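You operate a simulated robot arm through the tools that you are given. There is no shell and no other tool.

The job below is to be done with a simulated two-armed robot. You get a single attempt, and the scene is never put back.

## Task
Change the water in the quench tank.
Fine: water and basket are cold. Lift the basket of discs out by its black handle on to the teal rest, drain the tank empty, shut the drain valve, fill to the yellow line, no water over the rim, shut the lid.
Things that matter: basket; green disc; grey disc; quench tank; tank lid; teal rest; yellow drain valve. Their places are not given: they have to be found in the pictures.

The check looks at the end state, three seconds after you hand in, the way a careful person would. Anything else that was tipped, shoved, dropped, spilled or broken makes it a failure. A push-on lid holds only when it is set on centred and level and pressed home; a screw cap is set on level and turned clockwise until tight.

## Robot
Two 7-joint arms with two-finger parallel grippers on one trunk that stands fixed in place. Base frame: the origin is at the foot of the trunk, x ahead of it, y to its left, z up. Units: mm, degrees, N and s.
The left shoulder is at [50, 161, 1198], the right one opposite. With the tool pointing down near the work surface each hand reaches from about 200 to 680 mm from the base axis, measured 20 degrees to its own side. Payload 3.43 kg a hand.
Tool frame (each hand has its own): the origin (TCP) lies between the finger pads and is the grasp point; the fingertips stand 30 mm ahead of it; z points along the fingers, y is the line along which they close. Largest opening 94 mm; finger width 28, thickness 10; the body of the gripper, 50 by 96 mm, starts 55 mm behind the TCP.
Orientation is told as [roll, pitch, yaw] about the base's x, y, z axes, in that order, counted from this pose: with the fingers straight down and closing along the base's y, the tool's x points along the base's -x, its y along +y and its z along -z.

## Interface
- The arms move only by the tool servo_tool. It takes "left_series", "right_series" or both (then of equal length, played together; a hand with none holds still); each is one flat list of numbers, 7 for each row, row after row: the shift along the tool's x, y, z in mm, then the turn, a rotation vector about the tool's x, y, z in degrees, then the opening in per cent of the stroke, from 0 (shut) to 100 (fully open). In form: [tx, ty, tz, ax, ay, az, jaw, tx, ty, tz, ax, ay, az, jaw, ...]. A call has 1 to 20 rows; each row shifts and turns the commanded pose from where the row before left it, along the tool's axes as they then stand. A row lasts 0.2 s, in which the tool goes at most 50 mm and 8.6 degrees; a call with a longer step from one row to the next is refused whole, and so is a gripper value outside its range. Where a pose cannot be reached the arm comes as near as it can. A force on the tool above 60 N (or 10 N above the force at the start of the call, whichever is more), or a blocked arm, ends the call early, and 0.2 s more pass. Each finger travels about 45 mm/s and halts on what it meets, pressing with about 35 N; the grip force reading is that of the motor and also rises with nothing between the fingers. The clock runs only during rows and for 0.2 s after the last one: add rows that do not move to give the fingers time. It gives the time, the measured TCP pose, the force on the tool (base axes), the opening and the grip force at its end, in the units of the frame above (readings bear some noise), with the torque about the TCP (base axes, N m) and any sound that the robot's microphone picked up.
- Cameras (640 x 400 px; columns grow to the right, rows downward): "scene" is now at [115.7, -55.2, 1354.2]; the picture's right is [-0.59, -0.81, 0.00], its down [-0.21, 0.15, -0.96] and it looks along [0.78, -0.57, -0.26] (base axes); focal length 214 px, centre (320, 200). "left" rides on the left gripper at [76, -14, -103] in its tool frame; the picture's right is [0.18, 0.98, 0.00], its down [-0.75, 0.14, -0.64] and it looks along [-0.63, 0.12, 0.77] (tool axes); focal length 243 px, centre (320, 200). "right" rides on the right gripper at [76, 14, -102] in its tool frame; the picture's right is [-0.18, 0.98, 0.00], its down [-0.75, -0.14, -0.64] and it looks along [-0.63, -0.12, 0.77] (tool axes); focal length 243 px, centre (320, 200).
- get_image(camera): a new picture of that camera. It takes no simulated time.
- lift_body(by): slides the trunk up (or, below 0, down) by that many mm; the arms and the scene camera ride with it, the base frame stays. It gives what a move gives, with no picture.
- head_to(pan, tilt): turns the head with the scene camera to pan (to the left, within 80 degrees either way) and tilt (down, from -29 to 69), counted from straight ahead of the robot. It gives what a move gives.
- probe_pixels(camera, pixels): for up to 12 pixels [column, row] of the newest picture of that camera ("zoom" is the newest enlarged one), the place [x, y, z] in the base frame of the surface seen there, good to about 2 mm. It takes no simulated time.
- inspect(camera, box): a new picture of the part [left, top, right, bottom] of that camera's present view, enlarged. It takes no simulated time.
- hand_in(): hands the job in; it is judged then, once.

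Leave the grippers open and the arms clear of the work at the hand-in unless told otherwise.

The tools are called as name(argument=value, ...) on one line, values as JSON. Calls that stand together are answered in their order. servo_tool: Moves the arms, as the interface text tells. Its arguments: {"type":"object","properties":{"left_series":{"type":"array"},"right_series":{"type":"array"}},"required":[]} The other tools are called the same way: lift_body (by) slides the trunk up or down; head_to (pan, tilt) turns the head that bears the scene camera; get_image (camera) takes a picture; probe_pixels (camera, pixels) gives the place of the surface under pixels of a picture; inspect (camera, box) takes an enlarged picture of a part of a camera's view; hand_in () hands the job in.

At the start:

```text
clock: 0.0
left_position: [342.6, -56.2, 1301.1]
left_tool_rot: [-0.1, 0.0, 0.1]
left_ft_force: [0.0, -0.1, -0.8]
left_torque: [0.02, -0.01, 0.02]
left_grip_width: 94.0
left_finger_force: 0.1
right_position: [241.5, -330.6, 1231.8]
right_tool_rot: [0.0, -0.1, 0.0]
right_ft_force: [0.3, 0.3, 0.0]
right_torque: [-0.05, -0.02, -0.04]
right_grip_width: 93.8
right_finger_force: 0.1
trunk travel left (down, up): [-225.0, 42.0]
head pan, tilt: [-36.2, 15.2]
```

scene: 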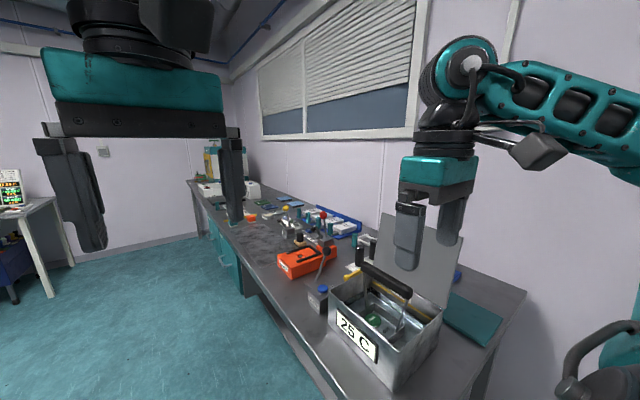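
right: 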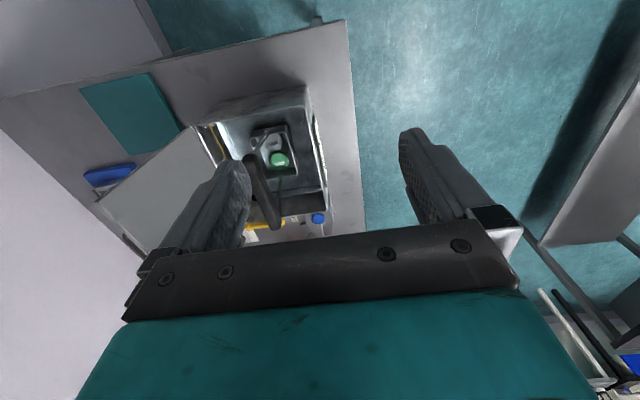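
left: 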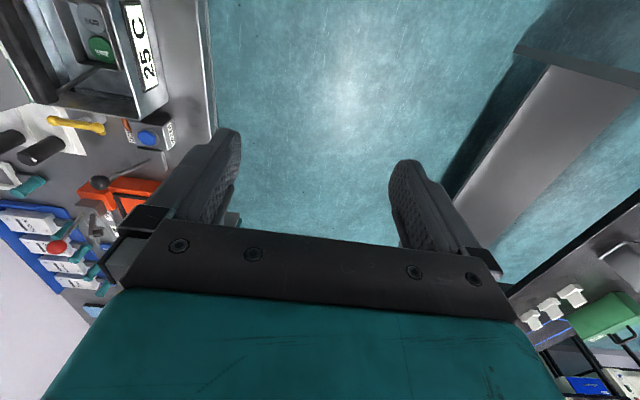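

The tank with a "25 C" label is around scene pixel (390, 330), with the lid standing open behind it and the teal rest to the right. I'll turn the head towards the tank and down for a better view.

head_to(pan=-50, tilt=40)

```text
clock: 0.9
left_position: [341.0, -56.8, 1301.1]
left_tool_rot: [-0.2, -0.1, 0.1]
left_ft_force: [0.1, -0.8, -0.1]
left_torque: [-0.01, -0.02, 0.01]
left_grip_width: 93.9
left_finger_force: 0.2
right_position: [242.4, -330.8, 1232.1]
right_tool_rot: [0.0, 0.0, 0.0]
right_ft_force: [0.0, -0.4, -1.3]
right_torque: [-0.03, -0.04, -0.01]
right_grip_width: 94.2
right_finger_force: 0.1
trunk travel left (down, up): [-225.0, 42.0]
head pan, tilt: [-50.0, 40.0]
```

Head is turned; now a scene picture.

get_image(camera="scene")

inspect(camera="left", box=[0, 0, 220, 320])

inspect(camera="right", box=[60, 50, 380, 250])

```text
taken
```

scene: 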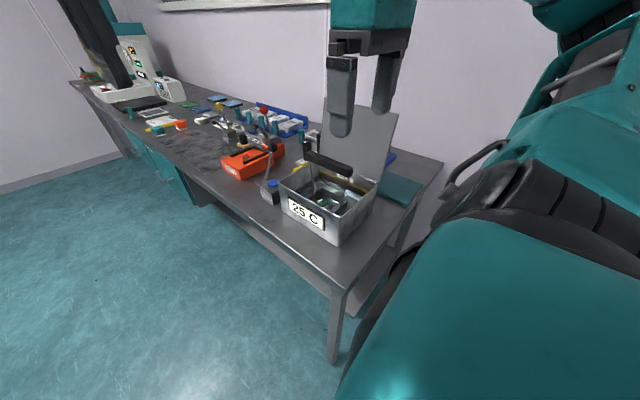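

```text
1.25 times, centred on (110, 160) of left
```

zoom: 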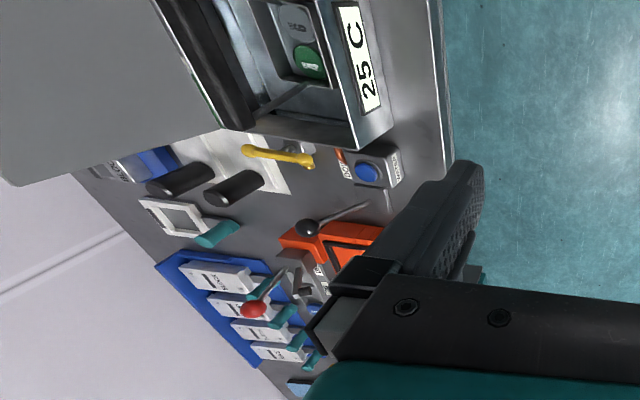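

```text
2.00 times, centred on (220, 150) of right
```

zoom: 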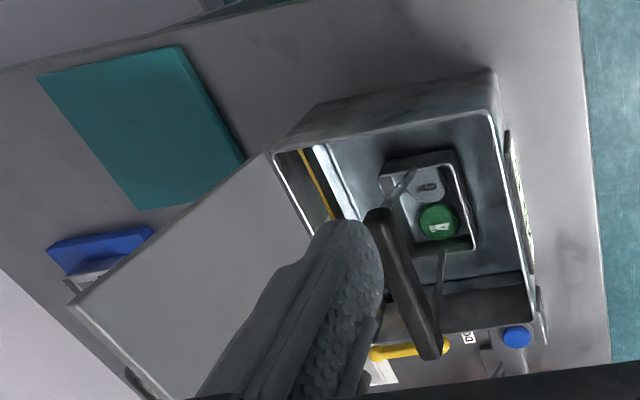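

I see the tank, a yellow valve left of it, a blue button on a small box and a shadowed yellow line inside. Now I zoom in on the tank area to read labels.

inspect(camera="scene", box=[240, 100, 440, 260])

inspect(camera="left", box=[40, 60, 200, 180])

inspect(camera="right", box=[200, 70, 360, 240])

```text
2.50 times, centred on (340, 180) of scene
```

zoom: 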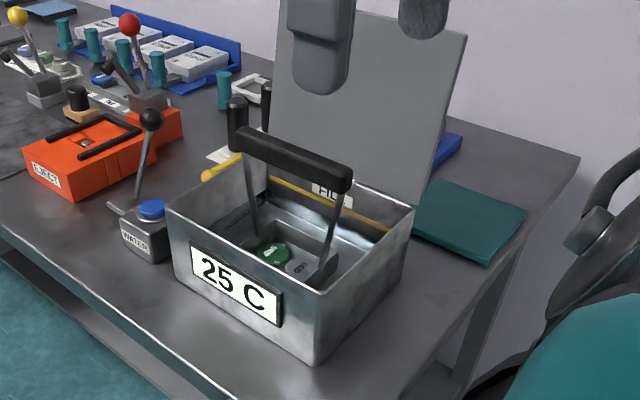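

```text
3.33 times, centred on (120, 120) of left
```

zoom: 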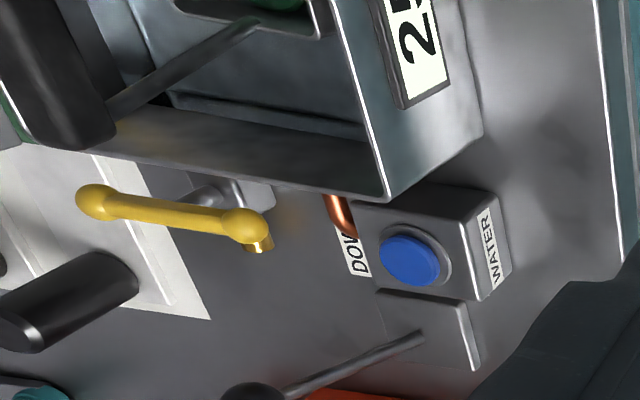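

```text
2.35 times, centred on (280, 155) of right
```

zoom: 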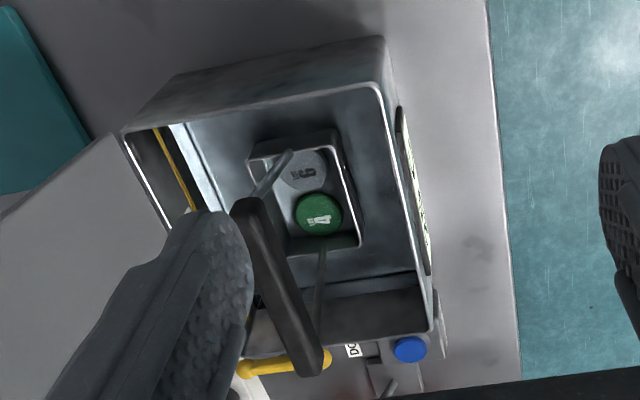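

The current zoom (right camera) shows the handle, tank corners, valve, and button. I probe these points.

probe_pixels(camera="zoom", pixels=[[248, 205], [280, 285], [312, 365], [378, 87], [431, 329], [125, 132], [410, 348], [320, 360], [247, 370], [320, 214], [305, 172], [460, 200]])

probe_pixels(camera="right", pixels=[[82, 90], [152, 74], [181, 128], [127, 153], [100, 200], [205, 130], [318, 90], [258, 130], [260, 157], [295, 145], [283, 125]])

```text
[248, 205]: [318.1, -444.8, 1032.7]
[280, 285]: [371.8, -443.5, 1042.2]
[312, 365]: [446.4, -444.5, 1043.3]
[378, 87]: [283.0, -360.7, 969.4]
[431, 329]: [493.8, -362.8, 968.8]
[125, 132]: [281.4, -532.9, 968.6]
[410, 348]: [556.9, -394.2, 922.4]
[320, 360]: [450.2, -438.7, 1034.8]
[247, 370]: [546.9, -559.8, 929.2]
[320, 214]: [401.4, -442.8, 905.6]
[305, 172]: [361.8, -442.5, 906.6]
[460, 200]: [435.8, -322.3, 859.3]
```

```text
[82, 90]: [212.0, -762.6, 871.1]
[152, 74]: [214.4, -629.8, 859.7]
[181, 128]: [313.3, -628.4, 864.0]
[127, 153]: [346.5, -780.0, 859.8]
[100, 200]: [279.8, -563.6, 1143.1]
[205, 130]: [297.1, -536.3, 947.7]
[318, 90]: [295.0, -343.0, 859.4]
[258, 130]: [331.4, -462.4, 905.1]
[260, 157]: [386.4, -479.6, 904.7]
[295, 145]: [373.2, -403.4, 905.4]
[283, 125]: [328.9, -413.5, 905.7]
```

Table ≈ z 860. Tank spans x 281–494, y −533…−361, with its rim at z≈969. The handle runs along x at y≈−444, z≈1035. I'll shift the right hand to look at the valve and the labels.

servo_tool(right_series=[-17, -35, 0, 0, 0, 0, 100, -17, -35, 0, 0, 0, 0, 100, -17, -35, 0, 0, 0, 0, 100, -17, -35, 0, 0, 0, 0, 100, 0, 0, 0, 0, 0, 0, 100])

get_image(camera="right")

get_image(camera="scene")

```text
clock: 2.1
left_position: [342.6, -56.1, 1300.7]
left_tool_rot: [-0.1, 0.0, 0.1]
left_ft_force: [0.3, -0.3, 0.0]
left_torque: [0.01, 0.0, 0.02]
left_grip_width: 93.8
left_finger_force: 0.2
right_position: [311.6, -468.9, 1230.8]
right_tool_rot: [0.0, 0.0, 0.1]
right_ft_force: [0.1, -1.2, -0.1]
right_torque: [0.01, 0.02, 0.0]
right_grip_width: 94.2
right_finger_force: 0.0
trunk travel left (down, up): [-225.0, 42.0]
head pan, tilt: [-50.0, 40.0]
```

```text
taken
```

right: 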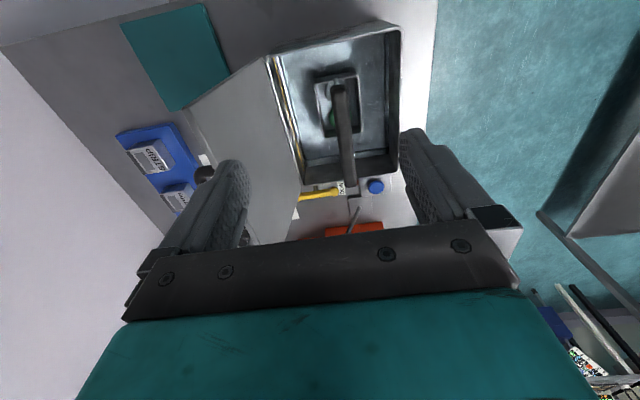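

```text
taken
```

scene: 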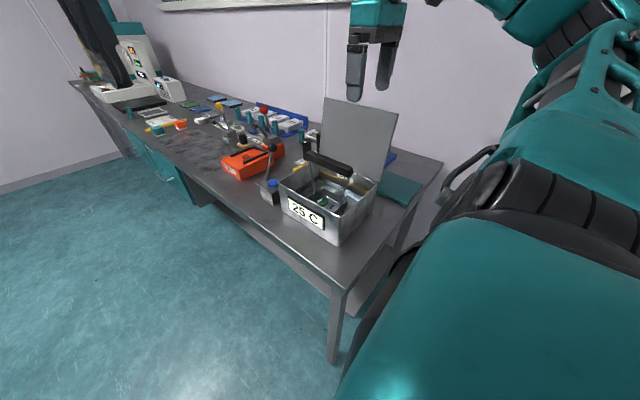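

In the right view, farther-ahead things fall behind the gripper. I move the hand 120 mm further ahead so the valve comes into the clear upper part.

servo_tool(right_series=[-40, 0, 0, 0, 0, 0, 100, -40, 0, 0, 0, 0, 0, 100, -40, 0, 0, 0, 0, 0, 100, 0, 0, 0, 0, 0, 0, 100])

get_image(camera="right")

inspect(camera="right", box=[240, 80, 400, 180])

```text
clock: 3.1
left_position: [340.7, -57.6, 1301.8]
left_tool_rot: [-0.1, 0.1, 0.1]
left_ft_force: [-0.1, 0.3, -0.4]
left_torque: [0.01, 0.0, -0.05]
left_grip_width: 94.0
left_finger_force: 0.0
right_position: [427.6, -473.9, 1228.7]
right_tool_rot: [0.1, 0.0, -0.1]
right_ft_force: [-0.9, -0.3, 0.6]
right_torque: [-0.01, -0.03, 0.0]
right_grip_width: 94.0
right_finger_force: 0.1
trunk travel left (down, up): [-225.0, 42.0]
head pan, tilt: [-50.0, 40.0]
```

```text
taken
```

right: 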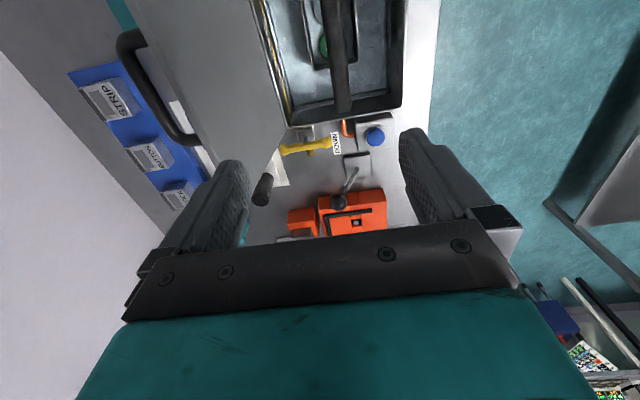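

```text
4.00 times, centred on (320, 130) of right
```

zoom: 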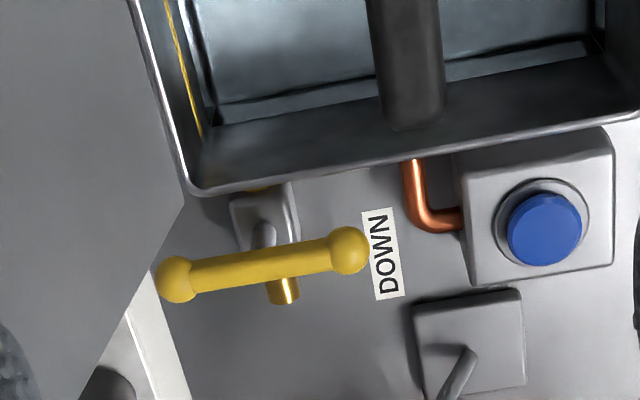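

The valve is a yellow two-ball lever on a stub out of the tank's far wall, with a "DOWN" tag near its inner end. The blue WATER button is beside it. I probe these.

probe_pixels(camera="zoom", pixels=[[176, 275], [215, 270], [262, 262], [310, 255], [349, 248], [265, 232], [285, 290], [380, 255], [545, 232], [490, 260], [600, 150], [440, 330]])

probe_pixels(camera="right", pixels=[[263, 185], [255, 205], [350, 180], [340, 200], [120, 40], [165, 110], [190, 138], [135, 8], [270, 150], [215, 70], [300, 215], [345, 220]])

inspect(camera="left", box=[60, 90, 140, 150])

```text
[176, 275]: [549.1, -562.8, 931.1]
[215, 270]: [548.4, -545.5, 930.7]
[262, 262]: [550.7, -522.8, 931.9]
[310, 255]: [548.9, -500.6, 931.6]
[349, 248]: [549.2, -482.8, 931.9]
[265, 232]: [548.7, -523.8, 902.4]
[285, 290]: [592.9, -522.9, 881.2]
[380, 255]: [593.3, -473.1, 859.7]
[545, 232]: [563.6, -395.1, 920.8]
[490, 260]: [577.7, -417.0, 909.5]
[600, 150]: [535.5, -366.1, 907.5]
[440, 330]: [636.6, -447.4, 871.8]
```

```text
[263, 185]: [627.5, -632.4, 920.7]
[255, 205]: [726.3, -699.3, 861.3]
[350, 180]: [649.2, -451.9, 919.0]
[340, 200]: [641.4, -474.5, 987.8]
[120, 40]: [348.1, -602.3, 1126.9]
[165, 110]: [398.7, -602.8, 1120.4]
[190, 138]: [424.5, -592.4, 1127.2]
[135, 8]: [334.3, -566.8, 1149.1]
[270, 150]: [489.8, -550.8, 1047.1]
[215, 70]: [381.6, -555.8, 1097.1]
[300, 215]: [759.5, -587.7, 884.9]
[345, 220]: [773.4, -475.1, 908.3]
```

```text
6.67 times, centred on (100, 120) of left
```

zoom: 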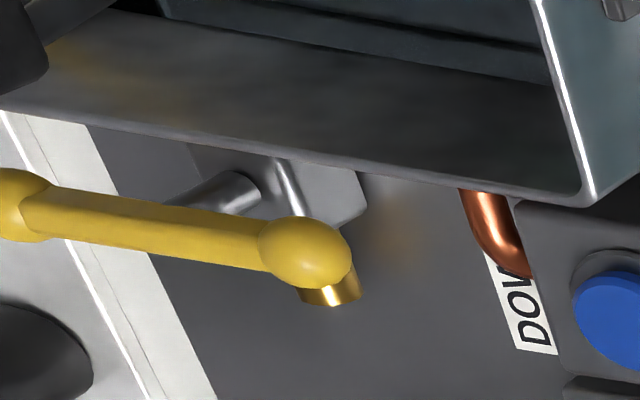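

The lever lies along y at x≈549, centre y≈−523, z≈925, on a vertical stem. It crosses the pipe, so it is presumably shut. Next I look at the basket, rest and lid more closely from the scene camera.

inspect(camera="scene", box=[260, 90, 440, 250])

probe_pixels(camera="zoom", pixels=[[180, 160], [235, 180], [300, 200], [430, 230], [455, 195], [520, 225], [490, 270], [415, 235], [350, 130], [210, 60], [290, 190], [200, 240]])

```text
2.50 times, centred on (350, 170) of scene
```

zoom: 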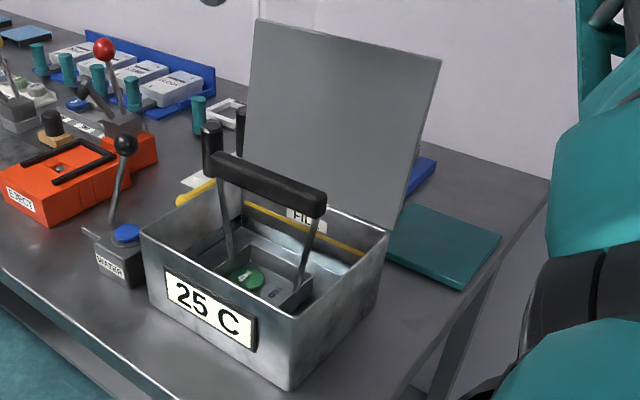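

```text
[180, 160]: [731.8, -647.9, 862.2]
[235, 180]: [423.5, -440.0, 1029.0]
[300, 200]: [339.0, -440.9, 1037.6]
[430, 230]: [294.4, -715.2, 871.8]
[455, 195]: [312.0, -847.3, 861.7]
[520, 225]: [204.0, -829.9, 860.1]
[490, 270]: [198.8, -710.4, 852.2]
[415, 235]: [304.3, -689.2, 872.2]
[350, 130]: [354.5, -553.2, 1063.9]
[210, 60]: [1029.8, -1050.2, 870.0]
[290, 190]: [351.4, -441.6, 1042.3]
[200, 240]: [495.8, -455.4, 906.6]
```

The rest's top is at z≈872. I zoom on it and the basket to find their edges.

inspect(camera="scene", box=[360, 160, 420, 220])

inspect(camera="scene", box=[300, 140, 380, 220])

```text
6.67 times, centred on (390, 190) of scene
```

zoom: 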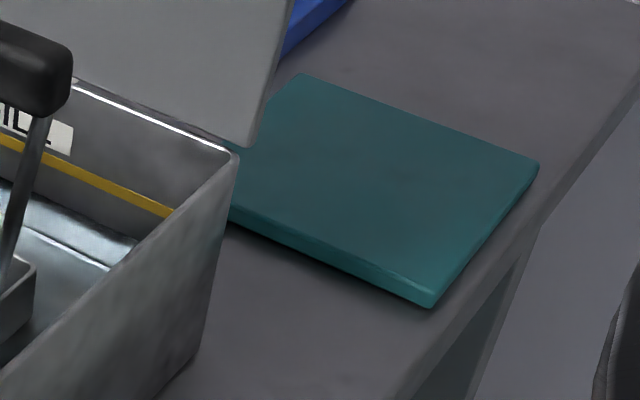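

```text
5.00 times, centred on (340, 180) of scene
```

zoom: 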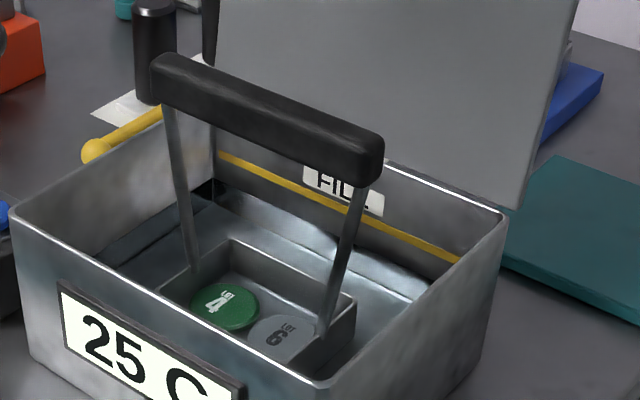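

I probe the basket's corners, the handle ends, the yellow line and the water in this zoom.

probe_pixels(camera="zoom", pixels=[[160, 62], [375, 135], [230, 243], [353, 300], [320, 368], [160, 290], [225, 158], [400, 235], [455, 258], [380, 275], [250, 210], [345, 170]])

inspect(camera="scene", box=[360, 160, 420, 220])

probe_pixels(camera="zoom", pixels=[[300, 78], [535, 163], [430, 292], [235, 205], [275, 105], [532, 185], [240, 145], [170, 208], [130, 238], [380, 180]])

```text
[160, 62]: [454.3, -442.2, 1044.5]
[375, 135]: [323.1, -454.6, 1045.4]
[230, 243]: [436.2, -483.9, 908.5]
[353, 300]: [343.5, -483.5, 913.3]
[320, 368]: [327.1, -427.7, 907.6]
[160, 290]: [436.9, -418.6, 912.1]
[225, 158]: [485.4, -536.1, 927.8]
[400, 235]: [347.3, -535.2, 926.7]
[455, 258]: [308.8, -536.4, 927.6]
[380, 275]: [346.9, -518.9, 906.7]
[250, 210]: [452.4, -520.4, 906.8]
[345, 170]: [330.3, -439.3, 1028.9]
```

```text
6.67 times, centred on (390, 190) of scene
```

zoom: 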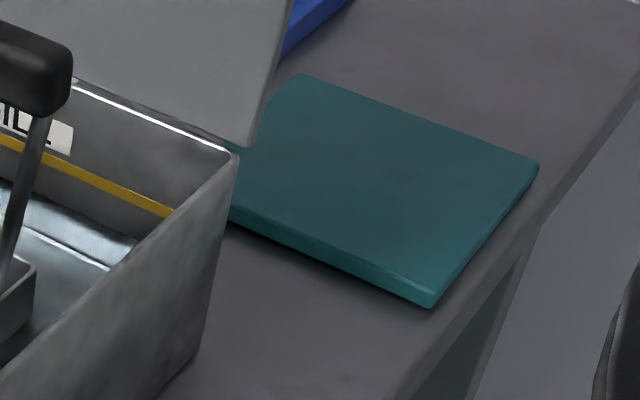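

```text
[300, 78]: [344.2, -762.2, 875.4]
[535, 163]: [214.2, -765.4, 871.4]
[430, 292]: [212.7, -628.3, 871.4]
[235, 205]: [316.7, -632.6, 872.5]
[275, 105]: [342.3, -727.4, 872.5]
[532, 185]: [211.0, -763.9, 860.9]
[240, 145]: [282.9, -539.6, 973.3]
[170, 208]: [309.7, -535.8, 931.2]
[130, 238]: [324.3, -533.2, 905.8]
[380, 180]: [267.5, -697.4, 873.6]
```

Water surface reads z≈906 and the yellow line z≈928. The basket tray spans about x 325–445, y −484…−410, with its handle centred near (387, −446) and top at 1045. The rest spans x 212–344, y −765…−628. I bring the right hand above the handle and check.

servo_tool(right_series=[20, 14, 0, 0, 0, 0, 100, 20, 14, 30, 0, 0, 0, 100, 0, 0, 40, 0, 0, 0, 100, 0, 0, 40, 0, 0, 0, 100, 0, 0, 0, 0, 0, 0, 100])

get_image(camera="right")

inspect(camera="scene", box=[260, 90, 440, 250])

```text
clock: 4.3
left_position: [342.4, -57.7, 1301.3]
left_tool_rot: [-0.1, -0.1, 0.1]
left_ft_force: [-1.0, -0.6, 0.0]
left_torque: [-0.01, 0.01, -0.02]
left_grip_width: 93.9
left_finger_force: 0.1
right_position: [389.2, -445.5, 1120.0]
right_tool_rot: [0.0, 0.0, 0.0]
right_ft_force: [-0.5, -0.3, -0.2]
right_torque: [0.01, 0.03, -0.03]
right_grip_width: 94.0
right_finger_force: 0.0
trunk travel left (down, up): [-225.0, 42.0]
head pan, tilt: [-50.0, 40.0]
```

```text
taken
```

right: 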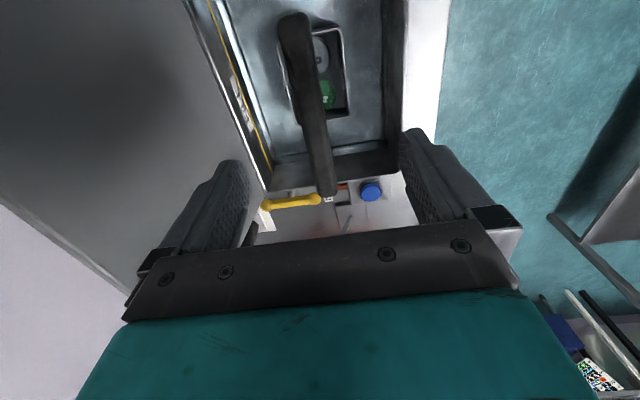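

```text
2.50 times, centred on (350, 170) of scene
```

zoom: 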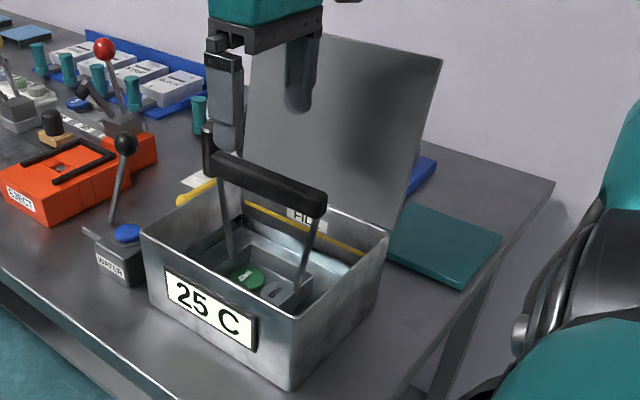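

Aligned over the handle. I probe the handle bar and basket from this nearer view.

probe_pixels(camera="right", pixels=[[293, 20], [312, 100], [325, 185], [303, 100], [322, 100], [293, 118], [347, 112], [340, 30], [280, 40], [325, 55], [340, 150], [270, 100]])

```text
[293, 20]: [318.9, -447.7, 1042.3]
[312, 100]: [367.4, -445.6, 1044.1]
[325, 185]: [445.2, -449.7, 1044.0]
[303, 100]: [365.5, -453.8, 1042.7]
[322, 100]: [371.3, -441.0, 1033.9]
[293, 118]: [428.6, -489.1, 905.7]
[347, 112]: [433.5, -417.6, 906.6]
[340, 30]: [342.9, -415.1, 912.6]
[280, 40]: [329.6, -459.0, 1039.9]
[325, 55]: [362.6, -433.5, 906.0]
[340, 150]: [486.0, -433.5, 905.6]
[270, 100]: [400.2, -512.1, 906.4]
```

The handle bar is centred at y≈−448, about 20 mm wide. I go down 90 mm and close on it.

servo_tool(right_series=[2, -2, 30, 0, 0, 0, 100, 0, 0, 30, 0, 0, 0, 100, 0, 0, 30, 0, 0, 0, 100, 0, 0, 0, 0, 0, 0, 100, 0, 0, 0, 0, 0, 0, 0, 0, 0, 0, 0, 0, 0, 0, 0, 0, 0, 0, 0, 0, 0, 0, 0, 0, 0, 0, 0, 0, 0, 0, 0, 0, 0, 0, 0, 0, 0, 0, 0, 0, 0, 0])

get_image(camera="right")

inspect(camera="scene", box=[260, 90, 440, 250])

```text
clock: 6.5
left_position: [342.0, -56.7, 1301.0]
left_tool_rot: [-0.1, 0.1, 0.0]
left_ft_force: [-0.5, -0.7, 0.6]
left_torque: [-0.01, 0.02, 0.0]
left_grip_width: 94.1
left_finger_force: 0.0
right_position: [387.3, -442.7, 1031.5]
right_tool_rot: [0.0, 0.0, 0.0]
right_ft_force: [-0.3, -1.1, 1.4]
right_torque: [-0.11, -0.02, -0.03]
right_grip_width: 24.6
right_finger_force: 34.8
trunk travel left (down, up): [-225.0, 42.0]
head pan, tilt: [-50.0, 40.0]
```

```text
taken
```

right: 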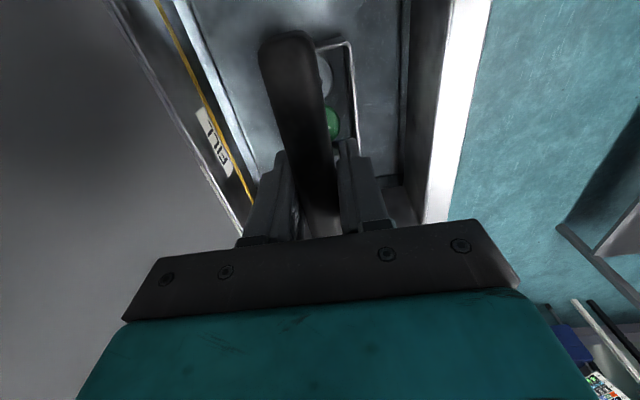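

```text
2.50 times, centred on (350, 170) of scene
```

zoom: 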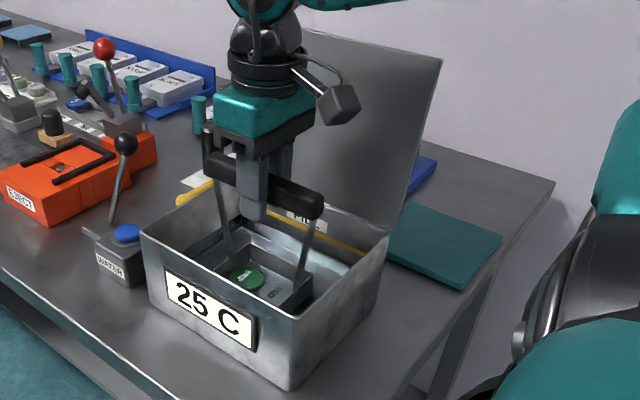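

The handle is held (24.6 mm, 35 N). I lift straight up slowly.

servo_tool(right_series=[0, 0, -5, 0, 0, 0, 0, 0, 0, -10, 0, 0, 0, 0, 0, 0, -10, 0, 0, 0, 0, 0, 0, -10, 0, 0, 0, 0, 0, 0, -10, 0, 0, 0, 0, 0, 0, -10, 0, 0, 0, 0, 0, 0, -10, 0, 0, 0, 0, 0, 0, -10, 0, 0, 0, 0, 0, 0, -10, 0, 0, 0, 0, 0, 0, -10, 0, 0, 0, 0, 0, 0, -10, 0, 0, 0, 0, 0, 0, -10, 0, 0, 0, 0, 0, 0, -10, 0, 0, 0, 0, 0, 0, -10, 0, 0, 0, 0, 0, 0, -5, 0, 0, 0, 0, 0, 0, 0, 0, 0, 0, 0, 0, 0, 0, 0, 0, 0, 0])

get_image(camera="right")

inspect(camera="scene", box=[260, 90, 440, 250])

```text
clock: 10.1
left_position: [342.2, -56.9, 1301.6]
left_tool_rot: [0.0, 0.1, 0.1]
left_ft_force: [0.0, -0.1, -0.2]
left_torque: [0.0, 0.02, 0.0]
left_grip_width: 93.8
left_finger_force: 0.1
right_position: [387.5, -445.2, 1171.8]
right_tool_rot: [0.1, 0.0, 0.1]
right_ft_force: [-1.1, 0.2, -4.1]
right_torque: [0.01, -0.03, -0.03]
right_grip_width: 24.3
right_finger_force: 35.1
trunk travel left (down, up): [-225.0, 42.0]
head pan, tilt: [-50.0, 40.0]
```

```text
taken
```

right: 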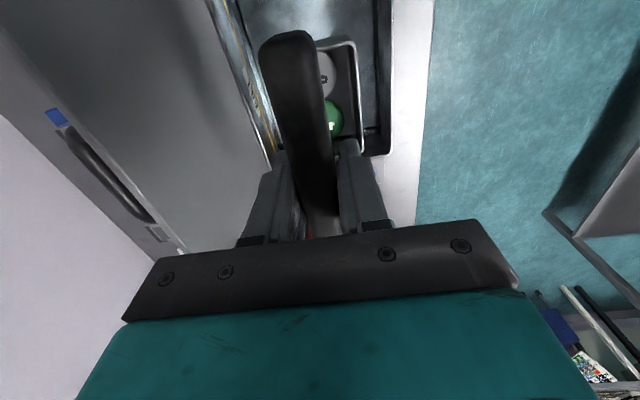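

```text
2.50 times, centred on (350, 170) of scene
```

zoom: 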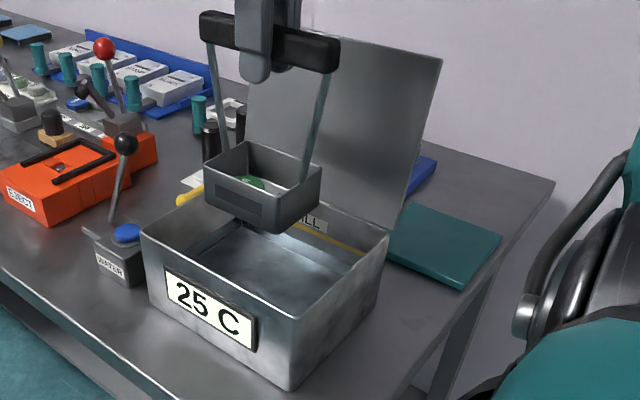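

Both discs are still in the basket, and it is up at about 4 N. I probe the basket's bottom edge, sides and the handle.

probe_pixels(camera="zoom", pixels=[[278, 231], [206, 190], [320, 175], [210, 150], [290, 225], [318, 200], [278, 202], [236, 190], [225, 20], [330, 50], [300, 250], [245, 143]])

probe_pixels(camera="right", pixels=[[352, 42], [362, 152], [290, 40], [330, 75], [332, 118], [130, 190], [70, 135], [175, 240]])

```text
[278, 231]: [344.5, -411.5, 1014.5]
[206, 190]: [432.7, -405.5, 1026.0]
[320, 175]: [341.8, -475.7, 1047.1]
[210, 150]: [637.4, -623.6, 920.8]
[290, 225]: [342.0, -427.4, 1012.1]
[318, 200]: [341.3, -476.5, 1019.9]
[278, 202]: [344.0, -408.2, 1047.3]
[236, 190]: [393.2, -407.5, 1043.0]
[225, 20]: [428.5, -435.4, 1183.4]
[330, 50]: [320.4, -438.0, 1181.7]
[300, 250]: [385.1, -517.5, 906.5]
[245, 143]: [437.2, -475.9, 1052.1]
```

```text
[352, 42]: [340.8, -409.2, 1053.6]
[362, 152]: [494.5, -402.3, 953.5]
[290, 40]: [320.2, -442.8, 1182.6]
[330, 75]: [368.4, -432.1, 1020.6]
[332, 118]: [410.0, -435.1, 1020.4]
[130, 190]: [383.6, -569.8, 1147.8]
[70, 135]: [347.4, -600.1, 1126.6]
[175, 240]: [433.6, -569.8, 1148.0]
```

The basket's bottom is 160 mm below the TCP, and the tray spans x 341–437, y −477…−407. The lid stands up to z≈1150 in the direct way, so I take the basket around its near side. First step: x to about 190.

servo_tool(right_series=[10, 0, 0, 0, 0, 0, 0, 20, 0, 0, 0, 0, 0, 0, 20, 0, 0, 0, 0, 0, 0, 20, 0, 0, 0, 0, 0, 0, 20, 0, 0, 0, 0, 0, 0, 20, 0, 0, 0, 0, 0, 0, 20, 0, 0, 0, 0, 0, 0, 20, 0, 0, 0, 0, 0, 0, 20, 0, 0, 0, 0, 0, 0, 20, 0, 0, 0, 0, 0, 0, 10, 0, 0, 0, 0, 0, 0, 0, 0, 0, 0, 0, 0, 0])

get_image(camera="scene")

get_image(camera="right")

```text
clock: 12.7
left_position: [342.3, -57.1, 1299.7]
left_tool_rot: [-0.1, 0.0, 0.1]
left_ft_force: [0.1, 0.2, -0.3]
left_torque: [0.0, 0.01, -0.02]
left_grip_width: 93.9
left_finger_force: 0.0
right_position: [186.3, -444.9, 1171.6]
right_tool_rot: [0.1, 0.0, 0.0]
right_ft_force: [0.1, 0.1, -3.9]
right_torque: [-0.04, 0.0, 0.0]
right_grip_width: 24.3
right_finger_force: 35.2
trunk travel left (down, up): [-225.0, 42.0]
head pan, tilt: [-50.0, 40.0]
```

```text
taken
```

scene: 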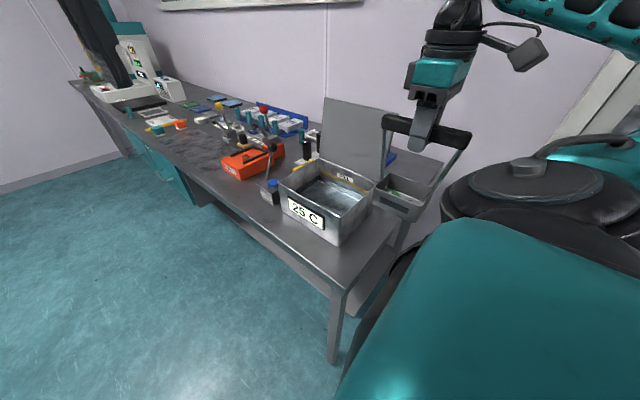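

```text
taken
```

right: 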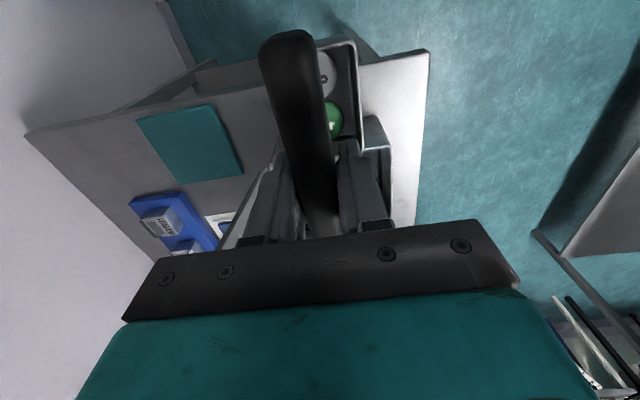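

Clear of the tank on the near side. Next I move 250 mm in −y, alongside the rest.

servo_tool(right_series=[0, -10, 0, 0, 0, 0, 0, 0, -20, 0, 0, 0, 0, 0, 0, -20, 0, 0, 0, 0, 0, 0, -20, 0, 0, 0, 0, 0, 0, -20, 0, 0, 0, 0, 0, 0, -20, 0, 0, 0, 0, 0, 0, -20, 0, 0, 0, 0, 0, 0, -20, 0, 0, 0, 0, 0, 0, -20, 0, 0, 0, 0, 0, 0, -20, 0, 0, 0, 0, 0, 0, -20, 0, 0, 0, 0, 0, 0, -20, 0, 0, 0, 0, 0, 0, -20, 0, 0, 0, 0, 0, 0, 0, 0, 0, 0, 0, 0, 0, 0, 0, 0, 0, 0, 0])

get_image(camera="scene")

get_image(camera="right")

```text
clock: 15.9
left_position: [343.1, -57.5, 1300.4]
left_tool_rot: [-0.1, 0.1, 0.1]
left_ft_force: [0.3, 0.1, 0.5]
left_torque: [0.0, 0.05, -0.02]
left_grip_width: 94.1
left_finger_force: 0.1
right_position: [221.7, -499.1, 1170.3]
right_tool_rot: [-0.2, 0.0, 0.0]
right_ft_force: [-0.2, 1.2, -3.6]
right_torque: [-0.02, 0.03, 0.01]
right_grip_width: 24.1
right_finger_force: 34.8
right hand out of reach, approached as far as the arm can: row 3, 4, 5, 6, 7, 8, 9, 10, 11, 12, 13
trunk travel left (down, up): [-225.0, 42.0]
head pan, tilt: [-50.0, 40.0]
```

```text
taken
```

scene: 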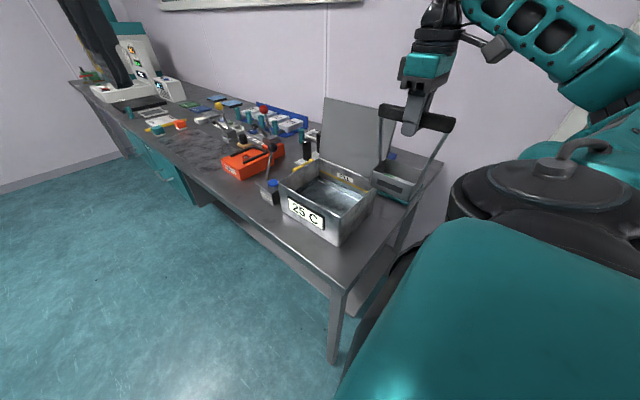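

```text
taken
```

right: 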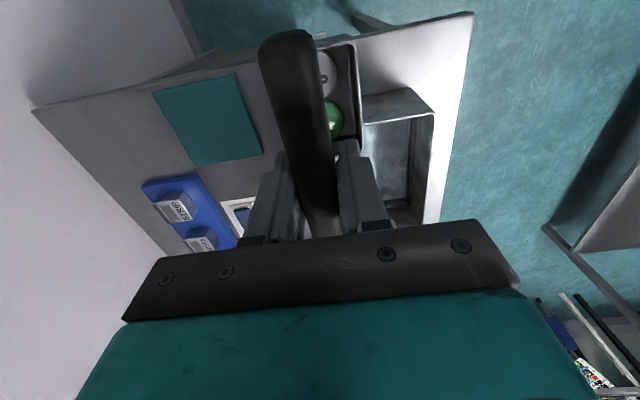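

The arm stalled at (222, −499): the hand cannot go that way with this wrist angle. It probably needs the tool yawed along with the arm. I check with a still row where the commanded pose stands.

servo_tool(right_series=[0, 0, 0, 0, 0, 0, 0, 0, 0, 0, 0, 0, 0, 0])

```text
clock: 16.5
left_position: [342.0, -56.6, 1300.1]
left_tool_rot: [-0.2, 0.1, 0.1]
left_ft_force: [-0.6, 1.4, -0.5]
left_torque: [0.01, 0.01, 0.02]
left_grip_width: 93.8
left_finger_force: 0.1
right_position: [221.9, -499.3, 1169.8]
right_tool_rot: [0.0, -0.1, -0.1]
right_ft_force: [-0.3, -0.4, -3.6]
right_torque: [0.02, 0.02, 0.01]
right_grip_width: 24.1
right_finger_force: 35.3
trunk travel left (down, up): [-225.0, 42.0]
head pan, tilt: [-50.0, 40.0]
```

No out-of-reach note, so the command restarts from the present pose. I back off to about (186, −447), away from the lid, before turning.

servo_tool(right_series=[12, 17, 0, 0, 0, 0, 0, 12, 17, 0, 0, 0, 0, 0, 12, 17, 0, 0, 0, 0, 0, 0, 0, 0, 0, 0, 0, 0])

```text
clock: 17.5
left_position: [342.5, -58.0, 1301.5]
left_tool_rot: [0.0, 0.0, 0.0]
left_ft_force: [-0.3, -0.4, -0.6]
left_torque: [0.01, -0.01, 0.03]
left_grip_width: 93.8
left_finger_force: 0.1
right_position: [185.3, -447.8, 1170.0]
right_tool_rot: [0.0, -0.1, 0.1]
right_ft_force: [-0.1, -0.3, -4.2]
right_torque: [-0.01, 0.0, -0.04]
right_grip_width: 24.1
right_finger_force: 34.9
trunk travel left (down, up): [-225.0, 42.0]
head pan, tilt: [-50.0, 40.0]
```

Now I yaw the tool by −90° (positive about tool z) in 6° steps, in place.

servo_tool(right_series=[0, 0, 0, 0, 0, 6, 0, 0, 0, 0, 0, 0, 6, 0, 0, 0, 0, 0, 0, 6, 0, 0, 0, 0, 0, 0, 6, 0, 0, 0, 0, 0, 0, 6, 0, 0, 0, 0, 0, 0, 6, 0, 0, 0, 0, 0, 0, 6, 0, 0, 0, 0, 0, 0, 6, 0, 0, 0, 0, 0, 0, 6, 0, 0, 0, 0, 0, 0, 6, 0, 0, 0, 0, 0, 0, 6, 0, 0, 0, 0, 0, 0, 6, 0, 0, 0, 0, 0, 0, 6, 0, 0, 0, 0, 0, 0, 6, 0, 0, 0, 0, 0, 0, 6, 0, 0, 0, 0, 0, 0, 0, 0])

get_image(camera="scene")

get_image(camera="right")

```text
clock: 20.9
left_position: [342.7, -57.0, 1300.7]
left_tool_rot: [-0.1, -0.1, 0.1]
left_ft_force: [0.8, 0.0, -0.4]
left_torque: [0.03, 0.01, 0.03]
left_grip_width: 94.0
left_finger_force: 0.1
right_position: [185.5, -445.3, 1171.3]
right_tool_rot: [0.1, -0.1, -89.9]
right_ft_force: [0.1, -0.5, -2.8]
right_torque: [0.01, 0.03, -0.01]
right_grip_width: 24.3
right_finger_force: 35.5
trunk travel left (down, up): [-225.0, 42.0]
head pan, tilt: [-50.0, 40.0]
```

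```text
taken
```

scene: 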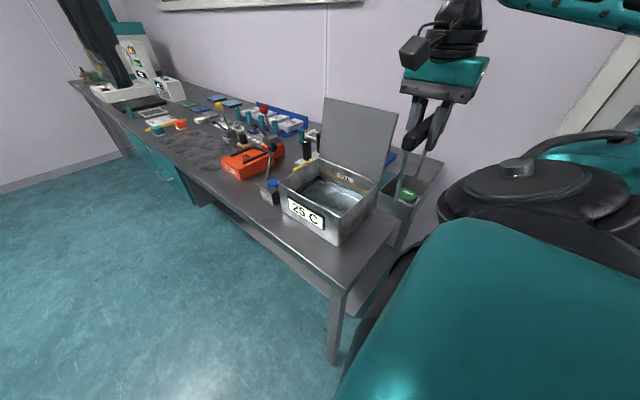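

```text
taken
```

right: 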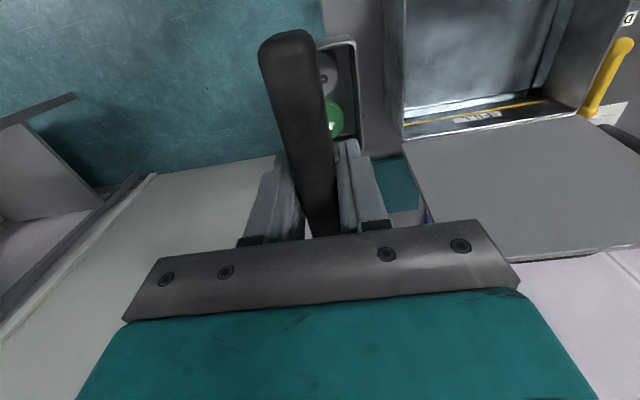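

Turned cleanly to yaw −90°. Now tool x is base +y and tool y is base +x. I move −y in steps.

servo_tool(right_series=[-10, 0, 0, 0, 0, 0, 0, -20, 0, 0, 0, 0, 0, 0, -20, 0, 0, 0, 0, 0, 0, -20, 0, 0, 0, 0, 0, 0, -20, 0, 0, 0, 0, 0, 0, -10, 0, 0, 0, 0, 0, 0, 0, 0, 0, 0, 0, 0, 0])

get_image(camera="scene")

```text
clock: 22.5
left_position: [342.1, -57.3, 1300.0]
left_tool_rot: [-0.2, 0.0, 0.1]
left_ft_force: [-0.6, -0.4, 0.5]
left_torque: [-0.01, 0.03, 0.01]
left_grip_width: 93.9
left_finger_force: 0.0
right_position: [185.4, -547.9, 1171.6]
right_tool_rot: [0.0, 0.1, -89.9]
right_ft_force: [-0.4, -0.4, -4.8]
right_torque: [0.01, 0.0, 0.01]
right_grip_width: 24.1
right_finger_force: 35.0
trunk travel left (down, up): [-225.0, 42.0]
head pan, tilt: [-50.0, 40.0]
```

```text
taken
```

scene: 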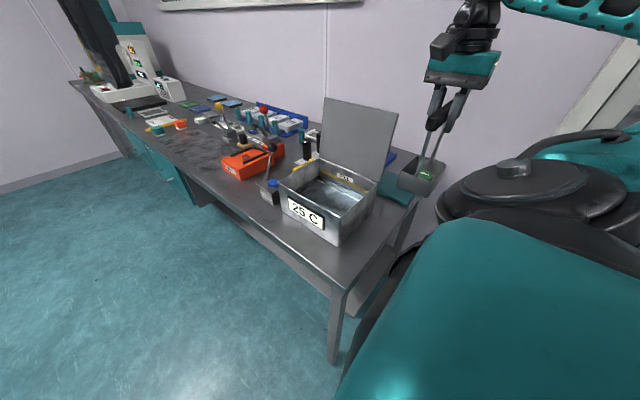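

Good; I continue to y≈−690.

servo_tool(right_series=[-10, 0, 0, 0, 0, 0, 0, -20, 0, 0, 0, 0, 0, 0, -20, 0, 0, 0, 0, 0, 0, -20, 0, 0, 0, 0, 0, 0, -20, 0, 0, 0, 0, 0, 0, -20, 0, 0, 0, 0, 0, 0, -20, 0, 0, 0, 0, 0, 0, -12, 0, 0, 0, 0, 0, 0, 0, 0, 0, 0, 0, 0, 0, 0, 0, 0, 0, 0, 0, 0])

get_image(camera="scene")

get_image(camera="right")

```text
clock: 24.7
left_position: [342.6, -57.5, 1299.8]
left_tool_rot: [0.0, 0.0, 0.1]
left_ft_force: [-0.4, 0.2, -0.2]
left_torque: [-0.02, -0.01, 0.03]
left_grip_width: 93.9
left_finger_force: 0.1
right_position: [184.9, -686.9, 1170.3]
right_tool_rot: [0.0, 0.0, -90.0]
right_ft_force: [-0.6, -0.2, -3.0]
right_torque: [0.02, 0.04, 0.01]
right_grip_width: 24.3
right_finger_force: 34.8
trunk travel left (down, up): [-225.0, 42.0]
head pan, tilt: [-50.0, 40.0]
```

```text
taken
```

scene: 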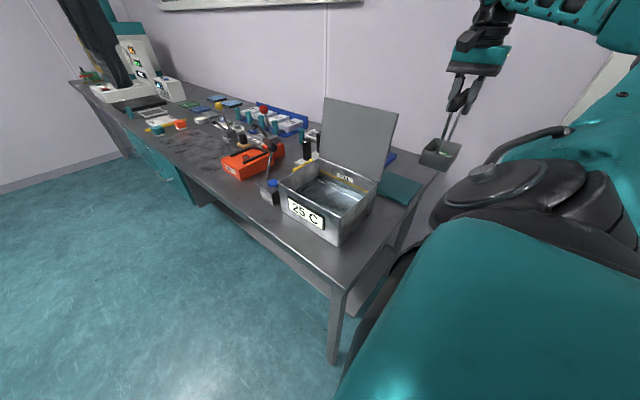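

```text
taken
```

right: 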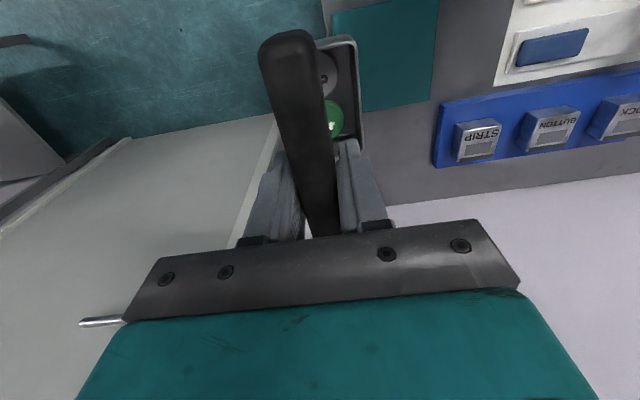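

Next I shift +x by 90 and −y by 8 to come over the rest, staying high.

servo_tool(right_series=[-2, 10, 0, 0, 0, 0, 0, -2, 20, 0, 0, 0, 0, 0, -2, 20, 0, 0, 0, 0, 0, -2, 20, 0, 0, 0, 0, 0, 0, 20, 0, 0, 0, 0, 0, 0, 0, 0, 0, 0, 0, 0, 0, 0, 0, 0, 0, 0, 0])

get_image(camera="scene")

get_image(camera="right")

inspect(camera="scene", box=[340, 50, 500, 230])

```text
clock: 26.3
left_position: [341.4, -56.9, 1301.6]
left_tool_rot: [0.0, 0.0, 0.1]
left_ft_force: [0.1, 0.1, 0.2]
left_torque: [0.01, -0.05, 0.0]
left_grip_width: 94.2
left_finger_force: 0.0
right_position: [276.7, -697.7, 1170.8]
right_tool_rot: [0.0, 0.1, -90.0]
right_ft_force: [0.2, -0.2, -5.2]
right_torque: [0.03, -0.01, 0.0]
right_grip_width: 24.3
right_finger_force: 35.2
trunk travel left (down, up): [-225.0, 42.0]
head pan, tilt: [-50.0, 40.0]
```

```text
taken
```

scene: 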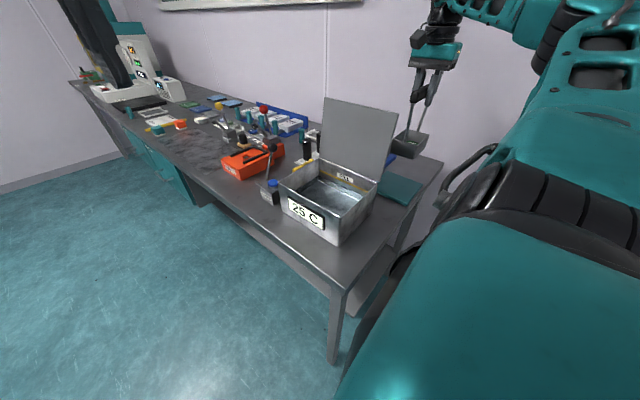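

```text
taken
```

right: 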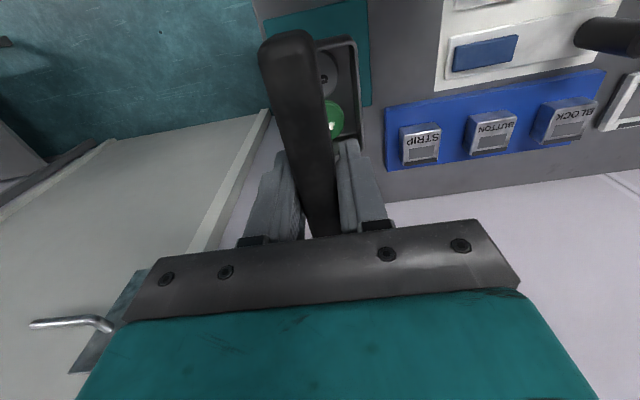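

```text
2.22 times, centred on (420, 140) of scene
```

zoom: 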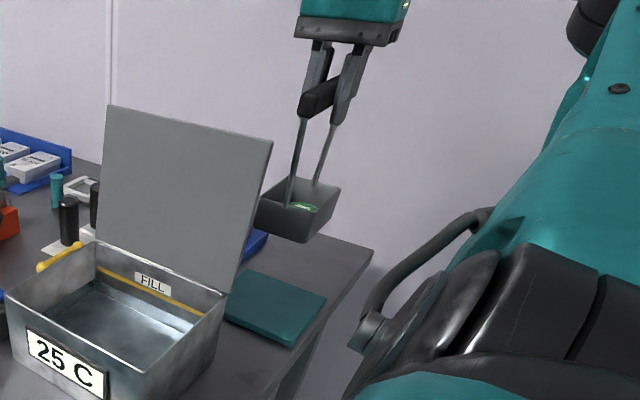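

Over the rest. I probe the tray's corners to check its place relative to the rest.

probe_pixels(camera="zoom", pixels=[[303, 218], [303, 240], [338, 190], [262, 205], [330, 205], [275, 225], [287, 342], [325, 302], [250, 272], [322, 305]])

probe_pixels(camera="right", pixels=[[322, 42], [352, 42], [356, 100], [360, 137], [362, 5], [370, 80], [350, 140], [330, 75], [332, 118]])

```text
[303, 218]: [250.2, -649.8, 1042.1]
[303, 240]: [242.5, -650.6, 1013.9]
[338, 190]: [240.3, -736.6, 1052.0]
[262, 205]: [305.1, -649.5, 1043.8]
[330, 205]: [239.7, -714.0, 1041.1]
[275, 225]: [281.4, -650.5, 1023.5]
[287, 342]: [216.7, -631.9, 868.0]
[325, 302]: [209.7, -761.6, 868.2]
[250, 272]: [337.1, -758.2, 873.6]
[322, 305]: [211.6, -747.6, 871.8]
```

```text
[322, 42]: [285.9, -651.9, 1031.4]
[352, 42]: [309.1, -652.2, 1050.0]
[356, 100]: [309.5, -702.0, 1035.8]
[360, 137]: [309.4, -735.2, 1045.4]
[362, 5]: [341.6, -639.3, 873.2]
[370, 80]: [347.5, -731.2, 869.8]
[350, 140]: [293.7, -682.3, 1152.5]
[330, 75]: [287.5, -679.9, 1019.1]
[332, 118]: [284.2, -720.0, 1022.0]
```

The tray is centred at about (275, −694), well within the rest. I go down 130 mm, slowing at the end.

servo_tool(right_series=[0, 0, 15, 0, 0, 0, 0, 0, 0, 20, 0, 0, 0, 0, 0, 0, 20, 0, 0, 0, 0, 0, 0, 20, 0, 0, 0, 0, 0, 0, 20, 0, 0, 0, 0, 0, 0, 15, 0, 0, 0, 0, 0, 0, 10, 0, 0, 0, 0, 0, 0, 5, 0, 0, 0, 0, 0, 0, 5, 0, 0, 0, 0, 0, 0, 0, 0, 0, 0, 0, 0, 0, 0, 0, 0, 0, 0])

inspect(camera="scene", box=[340, 90, 460, 230])

```text
clock: 28.7
left_position: [343.6, -57.3, 1300.3]
left_tool_rot: [0.0, 0.0, 0.0]
left_ft_force: [0.5, -0.3, 0.2]
left_torque: [-0.02, 0.0, 0.03]
left_grip_width: 93.9
left_finger_force: 0.1
right_position: [276.0, -695.7, 1041.0]
right_tool_rot: [0.0, 0.1, -90.0]
right_ft_force: [0.4, 0.9, -4.1]
right_torque: [0.0, 0.03, 0.04]
right_grip_width: 24.3
right_finger_force: 35.0
trunk travel left (down, up): [-225.0, 42.0]
head pan, tilt: [-50.0, 40.0]
```

```text
2.86 times, centred on (400, 160) of scene
```

zoom: 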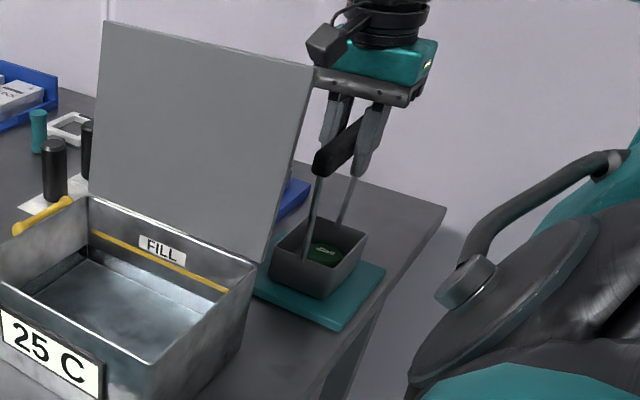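

Just above the rest, no contact yet. I step down 2 mm at a time, 8 mm in all.

servo_tool(right_series=[0, 0, 2, 0, 0, 0, 0, 0, 0, 2, 0, 0, 0, 0, 0, 0, 2, 0, 0, 0, 0, 0, 0, 2, 0, 0, 0, 0, 0, 0, 0, 0, 0, 0, 0, 0, 0, 0, 0, 0, 0, 0])

```text
clock: 30.1
left_position: [343.2, -55.8, 1301.4]
left_tool_rot: [-0.1, 0.1, 0.1]
left_ft_force: [-0.6, -1.1, -0.5]
left_torque: [0.01, 0.02, 0.0]
left_grip_width: 94.1
left_finger_force: 0.0
right_position: [276.8, -695.9, 1036.1]
right_tool_rot: [0.1, -0.1, -89.9]
right_ft_force: [1.5, -3.6, 6.5]
right_torque: [-0.09, 0.07, -0.03]
right_grip_width: 24.2
right_finger_force: 34.9
trunk travel left (down, up): [-225.0, 42.0]
head pan, tilt: [-50.0, 40.0]
```

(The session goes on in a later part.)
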